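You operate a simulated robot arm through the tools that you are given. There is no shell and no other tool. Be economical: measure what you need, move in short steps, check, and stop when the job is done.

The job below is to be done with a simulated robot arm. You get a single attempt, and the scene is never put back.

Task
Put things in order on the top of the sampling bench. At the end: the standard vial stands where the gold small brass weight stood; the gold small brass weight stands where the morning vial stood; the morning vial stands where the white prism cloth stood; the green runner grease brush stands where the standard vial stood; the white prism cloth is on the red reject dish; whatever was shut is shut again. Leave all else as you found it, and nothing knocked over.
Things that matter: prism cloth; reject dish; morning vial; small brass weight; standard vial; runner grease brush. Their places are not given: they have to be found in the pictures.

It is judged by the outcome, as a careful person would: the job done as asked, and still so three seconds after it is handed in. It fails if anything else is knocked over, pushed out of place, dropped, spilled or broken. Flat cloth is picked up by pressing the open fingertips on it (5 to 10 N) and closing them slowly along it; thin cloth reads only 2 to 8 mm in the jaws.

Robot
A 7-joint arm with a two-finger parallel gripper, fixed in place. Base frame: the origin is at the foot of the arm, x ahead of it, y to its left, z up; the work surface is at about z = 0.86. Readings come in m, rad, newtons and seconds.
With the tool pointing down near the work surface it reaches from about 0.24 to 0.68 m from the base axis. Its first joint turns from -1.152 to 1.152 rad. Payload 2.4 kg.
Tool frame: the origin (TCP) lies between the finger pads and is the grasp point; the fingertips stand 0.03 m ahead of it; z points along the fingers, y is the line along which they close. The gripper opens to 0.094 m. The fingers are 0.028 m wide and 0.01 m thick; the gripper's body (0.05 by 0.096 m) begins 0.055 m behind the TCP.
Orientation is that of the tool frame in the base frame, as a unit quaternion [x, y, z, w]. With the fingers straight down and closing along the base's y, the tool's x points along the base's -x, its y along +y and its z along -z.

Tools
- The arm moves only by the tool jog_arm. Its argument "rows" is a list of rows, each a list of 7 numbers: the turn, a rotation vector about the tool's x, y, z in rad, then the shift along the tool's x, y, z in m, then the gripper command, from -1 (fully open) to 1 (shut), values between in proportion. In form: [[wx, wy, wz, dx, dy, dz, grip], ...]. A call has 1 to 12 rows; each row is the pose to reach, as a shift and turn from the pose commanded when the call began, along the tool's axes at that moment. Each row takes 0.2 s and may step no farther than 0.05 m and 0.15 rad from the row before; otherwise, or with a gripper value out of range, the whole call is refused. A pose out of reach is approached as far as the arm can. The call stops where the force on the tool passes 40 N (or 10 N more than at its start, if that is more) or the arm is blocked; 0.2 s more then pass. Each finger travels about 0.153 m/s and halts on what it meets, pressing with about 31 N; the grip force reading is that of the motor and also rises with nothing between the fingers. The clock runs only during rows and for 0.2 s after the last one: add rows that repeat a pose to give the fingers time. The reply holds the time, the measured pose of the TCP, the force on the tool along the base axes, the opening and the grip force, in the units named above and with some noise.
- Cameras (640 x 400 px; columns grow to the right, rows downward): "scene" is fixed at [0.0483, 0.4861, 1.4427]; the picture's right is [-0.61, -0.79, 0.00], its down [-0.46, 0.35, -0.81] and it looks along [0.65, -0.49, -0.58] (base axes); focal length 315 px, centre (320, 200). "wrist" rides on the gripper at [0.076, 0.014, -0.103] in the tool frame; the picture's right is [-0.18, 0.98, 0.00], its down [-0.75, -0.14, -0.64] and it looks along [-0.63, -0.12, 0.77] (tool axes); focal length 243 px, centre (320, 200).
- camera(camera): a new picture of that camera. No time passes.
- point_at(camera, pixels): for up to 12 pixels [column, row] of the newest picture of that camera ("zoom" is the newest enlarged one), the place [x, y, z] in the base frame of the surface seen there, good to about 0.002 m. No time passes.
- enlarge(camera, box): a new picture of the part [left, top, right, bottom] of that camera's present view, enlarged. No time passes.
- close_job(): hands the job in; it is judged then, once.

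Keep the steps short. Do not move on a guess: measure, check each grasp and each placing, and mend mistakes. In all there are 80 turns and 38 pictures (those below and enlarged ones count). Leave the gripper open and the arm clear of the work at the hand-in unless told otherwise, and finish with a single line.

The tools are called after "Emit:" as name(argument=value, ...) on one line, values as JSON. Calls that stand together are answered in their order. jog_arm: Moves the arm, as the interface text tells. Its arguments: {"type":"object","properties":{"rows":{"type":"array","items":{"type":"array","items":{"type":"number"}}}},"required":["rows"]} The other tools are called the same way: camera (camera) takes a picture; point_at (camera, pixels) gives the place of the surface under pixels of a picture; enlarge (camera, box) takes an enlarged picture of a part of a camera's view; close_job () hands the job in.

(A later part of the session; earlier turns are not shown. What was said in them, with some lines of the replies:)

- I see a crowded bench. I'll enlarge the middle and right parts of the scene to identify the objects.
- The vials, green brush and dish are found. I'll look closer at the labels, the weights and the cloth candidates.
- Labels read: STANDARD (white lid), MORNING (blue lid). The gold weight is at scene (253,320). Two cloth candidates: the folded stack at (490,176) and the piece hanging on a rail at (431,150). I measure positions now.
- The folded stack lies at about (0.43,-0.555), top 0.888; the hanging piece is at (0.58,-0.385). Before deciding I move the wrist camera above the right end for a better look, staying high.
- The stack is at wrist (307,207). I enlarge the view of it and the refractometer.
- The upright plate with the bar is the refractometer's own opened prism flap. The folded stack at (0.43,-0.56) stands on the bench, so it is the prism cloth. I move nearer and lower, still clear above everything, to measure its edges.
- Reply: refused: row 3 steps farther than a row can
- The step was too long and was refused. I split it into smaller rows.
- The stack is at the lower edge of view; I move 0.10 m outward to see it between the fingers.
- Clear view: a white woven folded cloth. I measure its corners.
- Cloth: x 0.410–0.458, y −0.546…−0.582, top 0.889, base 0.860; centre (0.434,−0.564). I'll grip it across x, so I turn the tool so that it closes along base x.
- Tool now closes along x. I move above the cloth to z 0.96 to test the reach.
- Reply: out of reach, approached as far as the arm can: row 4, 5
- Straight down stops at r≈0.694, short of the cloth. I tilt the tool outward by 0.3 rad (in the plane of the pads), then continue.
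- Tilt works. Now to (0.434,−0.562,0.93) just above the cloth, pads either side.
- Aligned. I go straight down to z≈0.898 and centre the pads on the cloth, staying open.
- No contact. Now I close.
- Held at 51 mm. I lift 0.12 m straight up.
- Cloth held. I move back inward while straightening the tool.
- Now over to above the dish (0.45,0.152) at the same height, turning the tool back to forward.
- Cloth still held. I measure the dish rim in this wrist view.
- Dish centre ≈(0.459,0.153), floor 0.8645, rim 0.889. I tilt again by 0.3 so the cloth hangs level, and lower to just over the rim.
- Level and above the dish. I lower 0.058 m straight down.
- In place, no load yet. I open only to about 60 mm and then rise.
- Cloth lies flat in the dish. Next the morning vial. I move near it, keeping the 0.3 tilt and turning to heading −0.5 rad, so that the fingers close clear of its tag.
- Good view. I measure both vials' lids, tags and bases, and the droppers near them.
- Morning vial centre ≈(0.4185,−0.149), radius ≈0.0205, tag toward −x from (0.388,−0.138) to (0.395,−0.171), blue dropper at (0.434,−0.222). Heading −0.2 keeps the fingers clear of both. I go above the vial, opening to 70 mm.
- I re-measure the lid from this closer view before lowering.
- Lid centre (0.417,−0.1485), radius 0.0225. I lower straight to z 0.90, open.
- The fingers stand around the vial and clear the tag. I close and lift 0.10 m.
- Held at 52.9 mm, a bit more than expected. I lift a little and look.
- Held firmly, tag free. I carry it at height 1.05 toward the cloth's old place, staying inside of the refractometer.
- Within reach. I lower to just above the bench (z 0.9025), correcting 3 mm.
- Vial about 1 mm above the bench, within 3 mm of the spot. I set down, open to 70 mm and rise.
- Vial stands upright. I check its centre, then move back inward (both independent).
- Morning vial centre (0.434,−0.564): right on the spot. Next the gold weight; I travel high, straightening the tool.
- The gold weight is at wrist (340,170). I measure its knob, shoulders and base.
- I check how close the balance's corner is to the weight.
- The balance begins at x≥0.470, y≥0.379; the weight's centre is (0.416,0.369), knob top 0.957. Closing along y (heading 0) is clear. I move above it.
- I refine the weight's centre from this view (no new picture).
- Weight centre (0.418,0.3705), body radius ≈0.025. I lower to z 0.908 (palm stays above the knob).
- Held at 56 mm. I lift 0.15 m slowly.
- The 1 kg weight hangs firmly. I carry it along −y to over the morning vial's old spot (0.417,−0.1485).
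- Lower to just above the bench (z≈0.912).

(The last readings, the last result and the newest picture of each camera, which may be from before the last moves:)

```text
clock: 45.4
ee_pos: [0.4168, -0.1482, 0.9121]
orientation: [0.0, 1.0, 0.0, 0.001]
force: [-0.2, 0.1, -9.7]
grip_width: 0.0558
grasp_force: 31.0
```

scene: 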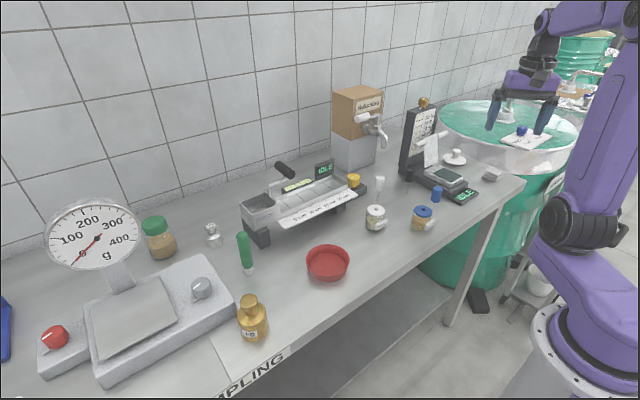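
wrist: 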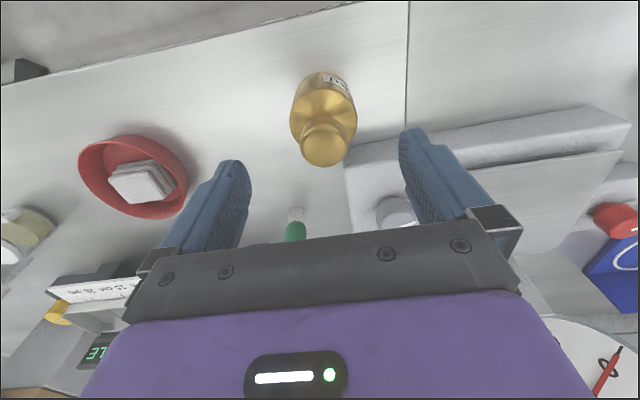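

Still hanging (−9.7 N). I lower by small steps until it stands.

Emit:
jog_arm(rows=[[0, 0, 0, 0, 0, 0.0015, 0.4], [0, 0, 0, 0, 0, 0.003, 0.4], [0, 0, 0, 0, 0, 0.003, 0.4]])

```text
clock: 46.2
ee_pos: [0.4165, -0.1484, 0.91]
orientation: [0.0, 1.0, 0.0, 0.001]
force: [-0.6, -0.4, -9.2]
grip_width: 0.0559
grasp_force: 30.8
```

Emit:
jog_arm(rows=[[0, 0, 0, 0, 0, 0.001, 0.4], [0, 0, 0, 0, 0, 0.002, 0.4], [0, 0, 0, 0, 0, 0.002, 0.4]])

```text
clock: 47.0
ee_pos: [0.4198, -0.1479, 0.9094]
orientation: [0.0, 1.0, 0.0, 0.001]
force: [0.2, -1.5, 12.6]
grip_width: 0.0558
grasp_force: 31.4
```

It stands (force reversed). I open to 72 mm and rise 0.13 m.

Emit:
jog_arm(rows=[[0, 0, 0, 0, 0, -0.001, -0.2], [0, 0, 0, 0, 0, -0.001, -0.53], [0, 0, 0, 0, 0, -0.001, -0.53], [0, 0, 0, 0, 0, -0.03, -0.53], [0, 0, 0, 0, 0, -0.07, -0.53], [0, 0, 0, 0, 0, -0.1, -0.53], [0, 0, 0, 0, 0, -0.13, -0.53], [0, 0, 0, 0, 0, -0.13, -0.53]])

Emit:
camera(camera="wrist")

```text
clock: 48.8
ee_pos: [0.4163, -0.1483, 1.0399]
orientation: [0.0, 1.0, -0.001, 0.0]
force: [-0.5, -0.9, -0.5]
grip_width: 0.0717
grasp_force: 0.1
```

```text
7 pictures are left
```

wrist: 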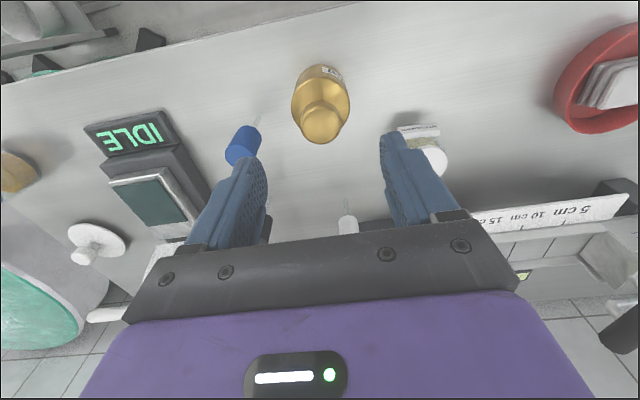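

Weight stands well. The standard vial's centre, from earlier points, is (0.4985,−0.050), tag to −x. I move over it and look.

Emit:
jog_arm(rows=[[0, 0, 0, -0.0206, 0.0246, 0.01, -0.7], [0, 0, 0, -0.0411, 0.0492, 0.02, -0.7], [0, 0, 0, -0.0617, 0.0737, 0.04, -0.7], [0, 0, 0, -0.0822, 0.0983, 0.06, -0.7], [0, 0, 0, -0.0822, 0.0983, 0.06, -0.7]])

Emit:
camera(camera="wrist")

```text
clock: 50.0
ee_pos: [0.4997, -0.0473, 0.9789]
orientation: [-0.001, 1.0, 0.0, 0.001]
force: [-0.4, -1.3, 0.6]
grip_width: 0.0798
grasp_force: 0.1
```

```text
6 pictures are left
```

wrist: 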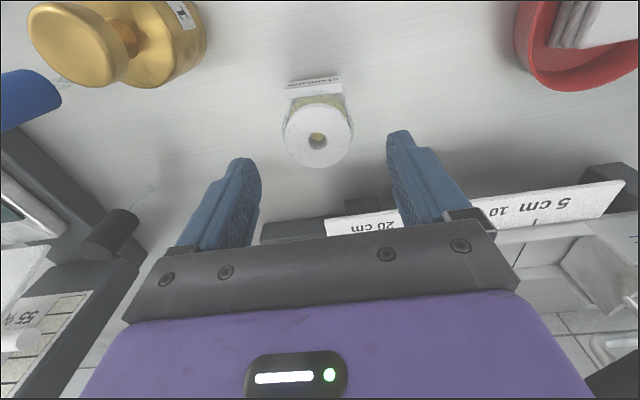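

Emit:
point_at(camera="wrist", pixels=[[285, 133], [350, 133], [317, 106], [319, 163], [317, 130], [286, 88], [340, 84], [360, 228], [420, 218], [290, 228]])

```text
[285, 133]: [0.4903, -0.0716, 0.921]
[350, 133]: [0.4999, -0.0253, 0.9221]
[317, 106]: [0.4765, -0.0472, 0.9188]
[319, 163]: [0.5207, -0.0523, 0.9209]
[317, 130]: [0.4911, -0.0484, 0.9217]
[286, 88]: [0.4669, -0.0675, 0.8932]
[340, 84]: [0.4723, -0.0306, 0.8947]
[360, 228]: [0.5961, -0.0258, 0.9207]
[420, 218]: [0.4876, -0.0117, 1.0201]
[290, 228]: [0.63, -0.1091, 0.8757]
```

Centre (0.4985,−0.049). I lower to z 0.901 and close.

Emit:
jog_arm(rows=[[0, 0, 0, 0.001, -0.0015, 0.025, -0.7], [0, 0, 0, 0.001, -0.0015, 0.055, -0.7], [0, 0, 0, 0.001, -0.0015, 0.078, -0.7], [0, 0, 0, 0.001, -0.0015, 0.078, -0.7]])

Emit:
jog_arm(rows=[[0, 0, 0, 0, 0, 0, -0.3], [0, 0, 0, 0, 0, 0, 0.1], [0, 0, 0, 0, 0, 0, 0.3], [0, 0, 0, 0, 0, 0, 0.3]])

```text
clock: 51.0
ee_pos: [0.4986, -0.0511, 0.9001]
orientation: [-0.001, 1.0, 0.0, 0.0]
force: [-0.3, 0.3, 0.3]
grip_width: 0.0799
grasp_force: 0.1
```

```text
clock: 52.0
ee_pos: [0.4979, -0.0493, 0.8992]
orientation: [0.0, 1.0, 0.001, 0.0]
force: [-0.6, 0.7, 0.0]
grip_width: 0.0515
grasp_force: 30.7
```

Held at 51.5 mm. I lift 0.14 m, then carry it to above the weight's old spot.

Emit:
jog_arm(rows=[[0, 0, 0, 0, 0, -0.02, 0.3], [0, 0, 0, 0, 0, -0.06, 0.3], [0, 0, 0, 0, 0, -0.1, 0.3], [0, 0, 0, 0, 0, -0.14, 0.3], [0, 0, 0, 0, 0, -0.14, 0.3]])

Emit:
jog_arm(rows=[[0, 0, 0, 0.008, 0.042, 0, 0.3], [0, 0, 0, 0.016, 0.084, 0, 0.3], [0, 0, 0, 0.024, 0.126, 0, 0.3], [0, 0, 0, 0.032, 0.168, 0, 0.3], [0, 0, 0, 0.04, 0.21, 0, 0.3], [0, 0, 0, 0.048, 0.252, 0, 0.3], [0, 0, 0, 0.056, 0.294, 0, 0.3], [0, 0, 0, 0.064, 0.336, 0, 0.3], [0, 0, 0, 0.072, 0.378, 0, 0.3], [0, 0, 0, 0.0805, 0.42, 0, 0.3], [0, 0, 0, 0.0805, 0.42, 0, 0.3]])

```text
clock: 53.2
ee_pos: [0.4995, -0.0515, 1.0415]
orientation: [0.0, 1.0, 0.0, 0.0]
force: [-0.6, -0.6, -2.1]
grip_width: 0.0512
grasp_force: 31.4
```

```text
clock: 55.6
ee_pos: [0.4188, 0.3687, 1.0426]
orientation: [0.001, 1.0, 0.0, 0.0]
force: [-0.2, 0.3, -1.9]
grip_width: 0.0514
grasp_force: 30.8
```

Held (−2 N). I lower to just above the bench.

Emit:
jog_arm(rows=[[0, 0, 0, 0.0008, 0.0013, 0.04, 0.3], [0, 0, 0, 0.0008, 0.0013, 0.08, 0.3], [0, 0, 0, 0.0008, 0.0013, 0.12, 0.3], [0, 0, 0, 0.0008, 0.0013, 0.141, 0.3], [0, 0, 0, 0.0008, 0.0013, 0.141, 0.3]])

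Emit:
jog_arm(rows=[[0, 0, 0, 0, 0, 0.001, 0.3], [0, 0, 0, 0, 0, 0.002, 0.3], [0, 0, 0, 0, 0, 0.002, 0.3]])

```text
clock: 56.8
ee_pos: [0.4181, 0.3688, 0.9003]
orientation: [0.0, 1.0, 0.0, 0.0]
force: [-3.4, -3.6, 11.4]
grip_width: 0.0513
grasp_force: 30.9
```

```text
clock: 57.6
ee_pos: [0.4195, 0.3694, 0.8973]
orientation: [0.002, 1.0, 0.0, 0.002]
force: [3.0, -5.5, 21.4]
grip_width: 0.0515
grasp_force: 31.1
```

It stands and is pressed 21 N; I ease up, open and rise.

Emit:
jog_arm(rows=[[0, 0, 0, 0, 0, -0.0025, 0.3], [0, 0, 0, 0, 0, -0.0025, 0.0], [0, 0, 0, 0, 0, -0.0025, -0.6], [0, 0, 0, 0, 0, -0.0025, -0.7], [0, 0, 0, 0, 0, -0.03, -0.7], [0, 0, 0, 0, 0, -0.07, -0.7], [0, 0, 0, 0, 0, -0.11, -0.7], [0, 0, 0, 0, 0, -0.15, -0.7], [0, 0, 0, 0, 0, -0.15, -0.7]])

Emit:
camera(camera="wrist")

```text
clock: 59.6
ee_pos: [0.4172, 0.3722, 1.0495]
orientation: [0.001, 1.0, 0.0, 0.0]
force: [-0.3, 0.3, -0.4]
grip_width: 0.0799
grasp_force: 0.1
```

```text
5 pictures are left
```

wrist: 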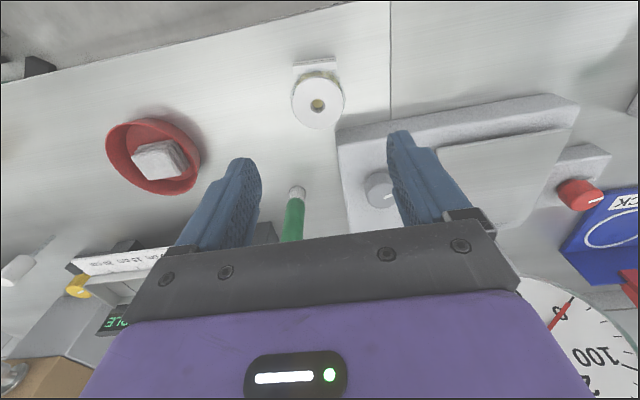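

Standard vial stands on the weight's old spot. Now I measure the brush and what is near it.

Emit:
point_at(camera="wrist", pixels=[[298, 192], [290, 194], [305, 194], [296, 208], [287, 215], [303, 215], [292, 230], [317, 105], [293, 97], [342, 97], [318, 75], [318, 126]])

Emit:
point_at(camera="scene", pixels=[[243, 234], [240, 236], [249, 234], [245, 250], [238, 250], [252, 250], [258, 238], [268, 246], [244, 208], [247, 275], [210, 228], [215, 240]])

```text
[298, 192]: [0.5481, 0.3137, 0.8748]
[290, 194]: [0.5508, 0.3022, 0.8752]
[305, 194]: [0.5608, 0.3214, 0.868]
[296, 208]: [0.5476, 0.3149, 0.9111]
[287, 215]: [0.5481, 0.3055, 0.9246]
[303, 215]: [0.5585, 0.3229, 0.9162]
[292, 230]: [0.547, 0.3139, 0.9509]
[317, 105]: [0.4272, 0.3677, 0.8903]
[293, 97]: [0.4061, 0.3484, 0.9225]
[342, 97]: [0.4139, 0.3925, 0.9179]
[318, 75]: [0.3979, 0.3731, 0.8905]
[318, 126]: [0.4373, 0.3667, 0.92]
```

```text
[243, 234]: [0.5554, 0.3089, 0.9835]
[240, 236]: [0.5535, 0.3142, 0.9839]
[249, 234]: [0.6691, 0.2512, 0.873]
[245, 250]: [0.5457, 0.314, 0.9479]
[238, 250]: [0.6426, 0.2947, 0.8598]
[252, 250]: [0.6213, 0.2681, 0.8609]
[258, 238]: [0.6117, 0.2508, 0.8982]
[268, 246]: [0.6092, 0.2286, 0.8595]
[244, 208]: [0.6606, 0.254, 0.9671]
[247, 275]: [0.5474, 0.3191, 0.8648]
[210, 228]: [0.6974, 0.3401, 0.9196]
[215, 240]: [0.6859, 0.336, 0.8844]
```

Brush axis ≈(0.557,0.3105), radius ≈0.011, top ≈0.987; cutter starts at x≥0.609, y≤0.254. I move above the brush with a 66 mm opening.

Emit:
jog_arm(rows=[[0, 0, 0, -0.035, -0.0154, -0.01, -0.4], [0, 0, 0, -0.07, -0.0309, -0.01, -0.4], [0, 0, 0, -0.105, -0.0463, -0.01, -0.4], [0, 0, 0, -0.1398, -0.0617, -0.01, -0.4], [0, 0, 0, -0.1398, -0.0617, -0.01, -0.4]])

Emit:
camera(camera="wrist")

```text
clock: 60.8
ee_pos: [0.5588, 0.3098, 1.057]
orientation: [0.0, 1.0, 0.0, 0.0]
force: [0.1, -1.1, -0.1]
grip_width: 0.0659
grasp_force: 0.1
```

```text
4 pictures are left
```

wrist: 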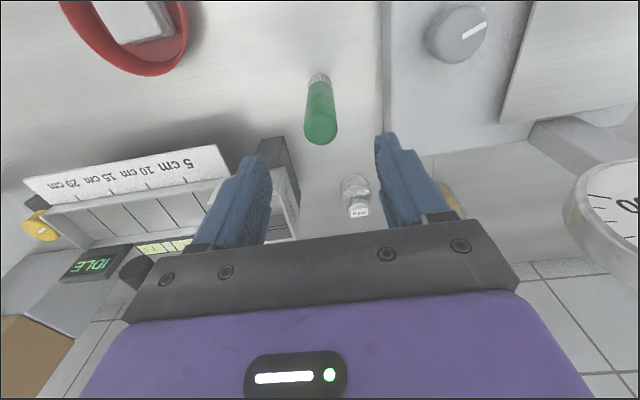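

Emit:
point_at(camera="wrist", pixels=[[321, 125], [307, 122], [335, 122], [321, 140], [308, 100], [331, 100], [310, 80], [329, 80], [319, 80], [246, 165], [290, 160]])

```text
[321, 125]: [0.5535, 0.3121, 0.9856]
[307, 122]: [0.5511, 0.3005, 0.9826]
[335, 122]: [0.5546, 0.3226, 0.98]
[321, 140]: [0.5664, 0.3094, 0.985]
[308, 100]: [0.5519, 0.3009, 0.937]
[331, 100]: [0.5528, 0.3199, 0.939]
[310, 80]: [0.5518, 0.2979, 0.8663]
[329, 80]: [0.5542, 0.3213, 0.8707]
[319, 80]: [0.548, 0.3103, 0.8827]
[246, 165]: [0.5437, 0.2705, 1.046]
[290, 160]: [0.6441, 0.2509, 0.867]
```

Axis (0.557,0.311), upright. I lower to z 0.95.

Emit:
jog_arm(rows=[[0, 0, 0, 0.0015, 0.0008, 0.03, -0.4], [0, 0, 0, 0.0015, 0.0008, 0.06, -0.4], [0, 0, 0, 0.0015, 0.0008, 0.09, -0.4], [0, 0, 0, 0.0015, 0.0008, 0.107, -0.4], [0, 0, 0, 0.0015, 0.0008, 0.107, -0.4]])

Emit:
jog_arm(rows=[[0, 0, 0, 0, 0, 0, 0], [0, 0, 0, 0, 0, 0, 0.3], [0, 0, 0, 0, 0, 0, 0.5], [0, 0, 0, 0, 0, 0, 0.8], [0, 0, 0, 0, 0, 0, 0.8]])

```text
clock: 62.0
ee_pos: [0.5561, 0.3095, 0.9498]
orientation: [0.0, 1.0, -0.001, 0.0]
force: [0.2, -0.6, -0.2]
grip_width: 0.0658
grasp_force: 0.1
```

```text
clock: 63.2
ee_pos: [0.5551, 0.3092, 0.9494]
orientation: [0.0, 1.0, 0.0, 0.0]
force: [0.1, 0.7, -0.1]
grip_width: 0.0258
grasp_force: 30.9
```

Held at 26 mm. I lift 0.13 m and pull back toward the base to pass clear of the cutter.

Emit:
jog_arm(rows=[[0, 0, 0, 0, 0, -0.02, 0.8], [0, 0, 0, 0, 0, -0.06, 0.8], [0, 0, 0, 0, 0, -0.1, 0.8], [0, 0, 0, 0, 0, -0.13, 0.8], [0, 0, 0, 0.03, 0, -0.13, 0.8], [0, 0, 0, 0.0575, -0.02, -0.13, 0.8], [0, 0, 0, 0.0575, -0.06, -0.13, 0.8], [0, 0, 0, 0.0575, -0.1, -0.13, 0.8], [0, 0, 0, 0.0575, -0.1, -0.13, 0.8]])

Emit:
jog_arm(rows=[[0, 0, 0, 0, -0.043, 0, 0.8], [0, 0, 0, 0, -0.086, 0, 0.8], [0, 0, 0, 0, -0.129, 0, 0.8], [0, 0, 0, 0, -0.172, 0, 0.8], [0, 0, 0, 0, -0.215, 0, 0.8], [0, 0, 0, 0, -0.2585, 0, 0.8], [0, 0, 0, 0, -0.2585, 0, 0.8]])

```text
clock: 65.2
ee_pos: [0.5003, 0.2085, 1.0795]
orientation: [0.0, 1.0, 0.0, 0.0]
force: [0.0, 0.2, -0.1]
grip_width: 0.0261
grasp_force: 31.1
```

```text
clock: 66.8
ee_pos: [0.4978, -0.0488, 1.0811]
orientation: [0.0, 1.0, 0.0, 0.0]
force: [-0.6, -0.7, -0.7]
grip_width: 0.0259
grasp_force: 30.8
```

Over the standard vial's old spot. I lower to z≈0.952 and then feel for the bench.

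Emit:
jog_arm(rows=[[0, 0, 0, 0, 0, 0.04, 0.8], [0, 0, 0, 0, 0, 0.08, 0.8], [0, 0, 0, 0, 0, 0.11, 0.8], [0, 0, 0, 0, 0, 0.129, 0.8], [0, 0, 0, 0, 0, 0.129, 0.8]])

Emit:
enlarge(camera="scene", box=[320, 140, 460, 260])

```text
clock: 68.0
ee_pos: [0.4982, -0.0506, 0.9508]
orientation: [0.0, 1.0, 0.0, 0.0]
force: [0.0, -0.5, -0.7]
grip_width: 0.0258
grasp_force: 30.9
```

```text
3.33 times, centred on (390, 200) of scene
```

zoom: 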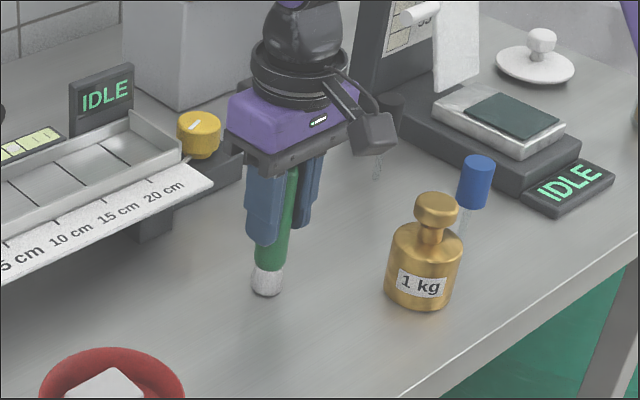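

Brush upright just above the bench. I lower 1 mm at a time.

Emit:
jog_arm(rows=[[0, 0, 0, 0, 0, 0.001, 0.8], [0, 0, 0, 0, 0, 0.001, 0.8]])

```text
clock: 68.6
ee_pos: [0.4978, -0.0503, 0.9505]
orientation: [0.0, 1.0, 0.001, 0.001]
force: [-0.1, -0.2, -0.1]
grip_width: 0.026
grasp_force: 31.0
```

Emit:
jog_arm(rows=[[0, 0, 0, 0, 0, 0.001, 0.8], [0, 0, 0, 0, 0, 0.001, 0.8]])

```text
clock: 69.2
ee_pos: [0.4973, -0.0498, 0.9506]
orientation: [-0.001, 1.0, 0.0, 0.0]
force: [0.0, 0.0, -0.5]
grip_width: 0.0261
grasp_force: 30.8
```

Emit:
jog_arm(rows=[[0, 0, 0, 0, 0, 0.001, 0.8], [0, 0, 0, 0, 0, 0.001, 0.8]])

```text
clock: 69.8
ee_pos: [0.4971, -0.0501, 0.9497]
orientation: [0.0, 1.0, 0.0, 0.001]
force: [-1.8, 0.7, 13.0]
grip_width: 0.0259
grasp_force: 31.1
```

Contact (13 N). I ease up 0.5 mm, open gradually, wait, then rise.

Emit:
jog_arm(rows=[[0, 0, 0, 0, 0, -0.0005, 0.8], [0, 0, 0, 0, 0, -0.0005, 0.35], [0, 0, 0, 0, 0, -0.0005, 0.1], [0, 0, 0, 0, 0, -0.0005, -0.3], [0, 0, 0, 0, 0, -0.0005, -0.3], [0, 0, 0, 0, 0, -0.03, -0.3], [0, 0, 0, 0, 0, -0.07, -0.3], [0, 0, 0, 0, 0, -0.11, -0.3], [0, 0, 0, 0, 0, -0.14, -0.3], [0, 0, 0, 0, 0, -0.14, -0.3]])

Emit:
jog_arm(rows=[[0, 0, 0, 0.04, 0, -0.02, -1], [0, 0, 0, 0.08, 0, -0.04, -1], [0, 0, 0, 0.12, 0, -0.06, -1], [0, 0, 0, 0.12, -0.045, -0.06, -1], [0, 0, 0, 0.12, -0.09, -0.06, -1], [0, 0, 0, 0.12, -0.135, -0.06, -1], [0, 0, 0, 0.12, -0.18, -0.06, -1], [0, 0, 0, 0.12, -0.22, -0.06, -1], [0, 0, 0, 0.12, -0.22, -0.06, -1]])

Emit:
camera(camera="scene")

```text
clock: 72.0
ee_pos: [0.4978, -0.0469, 1.0878]
orientation: [0.0, 1.0, 0.0, 0.0]
force: [0.8, -0.6, -0.1]
grip_width: 0.0612
grasp_force: 0.1
```

```text
clock: 74.0
ee_pos: [0.3785, -0.2683, 1.1477]
orientation: [0.0, 1.0, 0.001, 0.0]
force: [0.1, -0.3, 0.9]
grip_width: 0.0938
grasp_force: 0.0
```

```text
2 pictures are left
```

scene: 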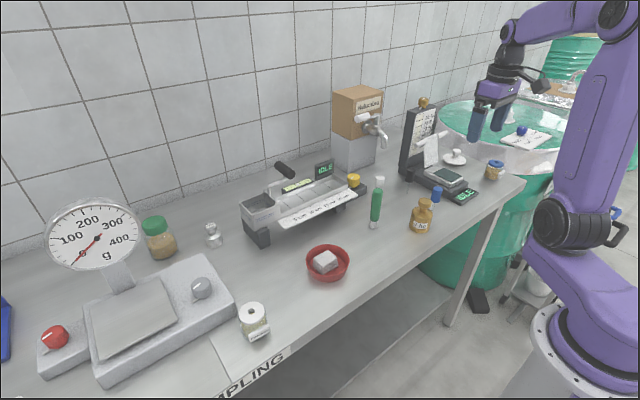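

All five things stand in their new places: brush at (375,205), weight at (421,217), morning vial at (495,170), standard vial at (254,320), cloth in the dish at (325,262). Nothing is knocked over and nothing was opened. The gripper is open and clear, so I hand in.

Emit:
close_job()

```text
The job is handed in.
```

The job is handed in: both vials, the brass weight and the brush stand in their new places, the cloth is in the reject dish, nothing was opened, and nothing looked knocked over in the last picture.
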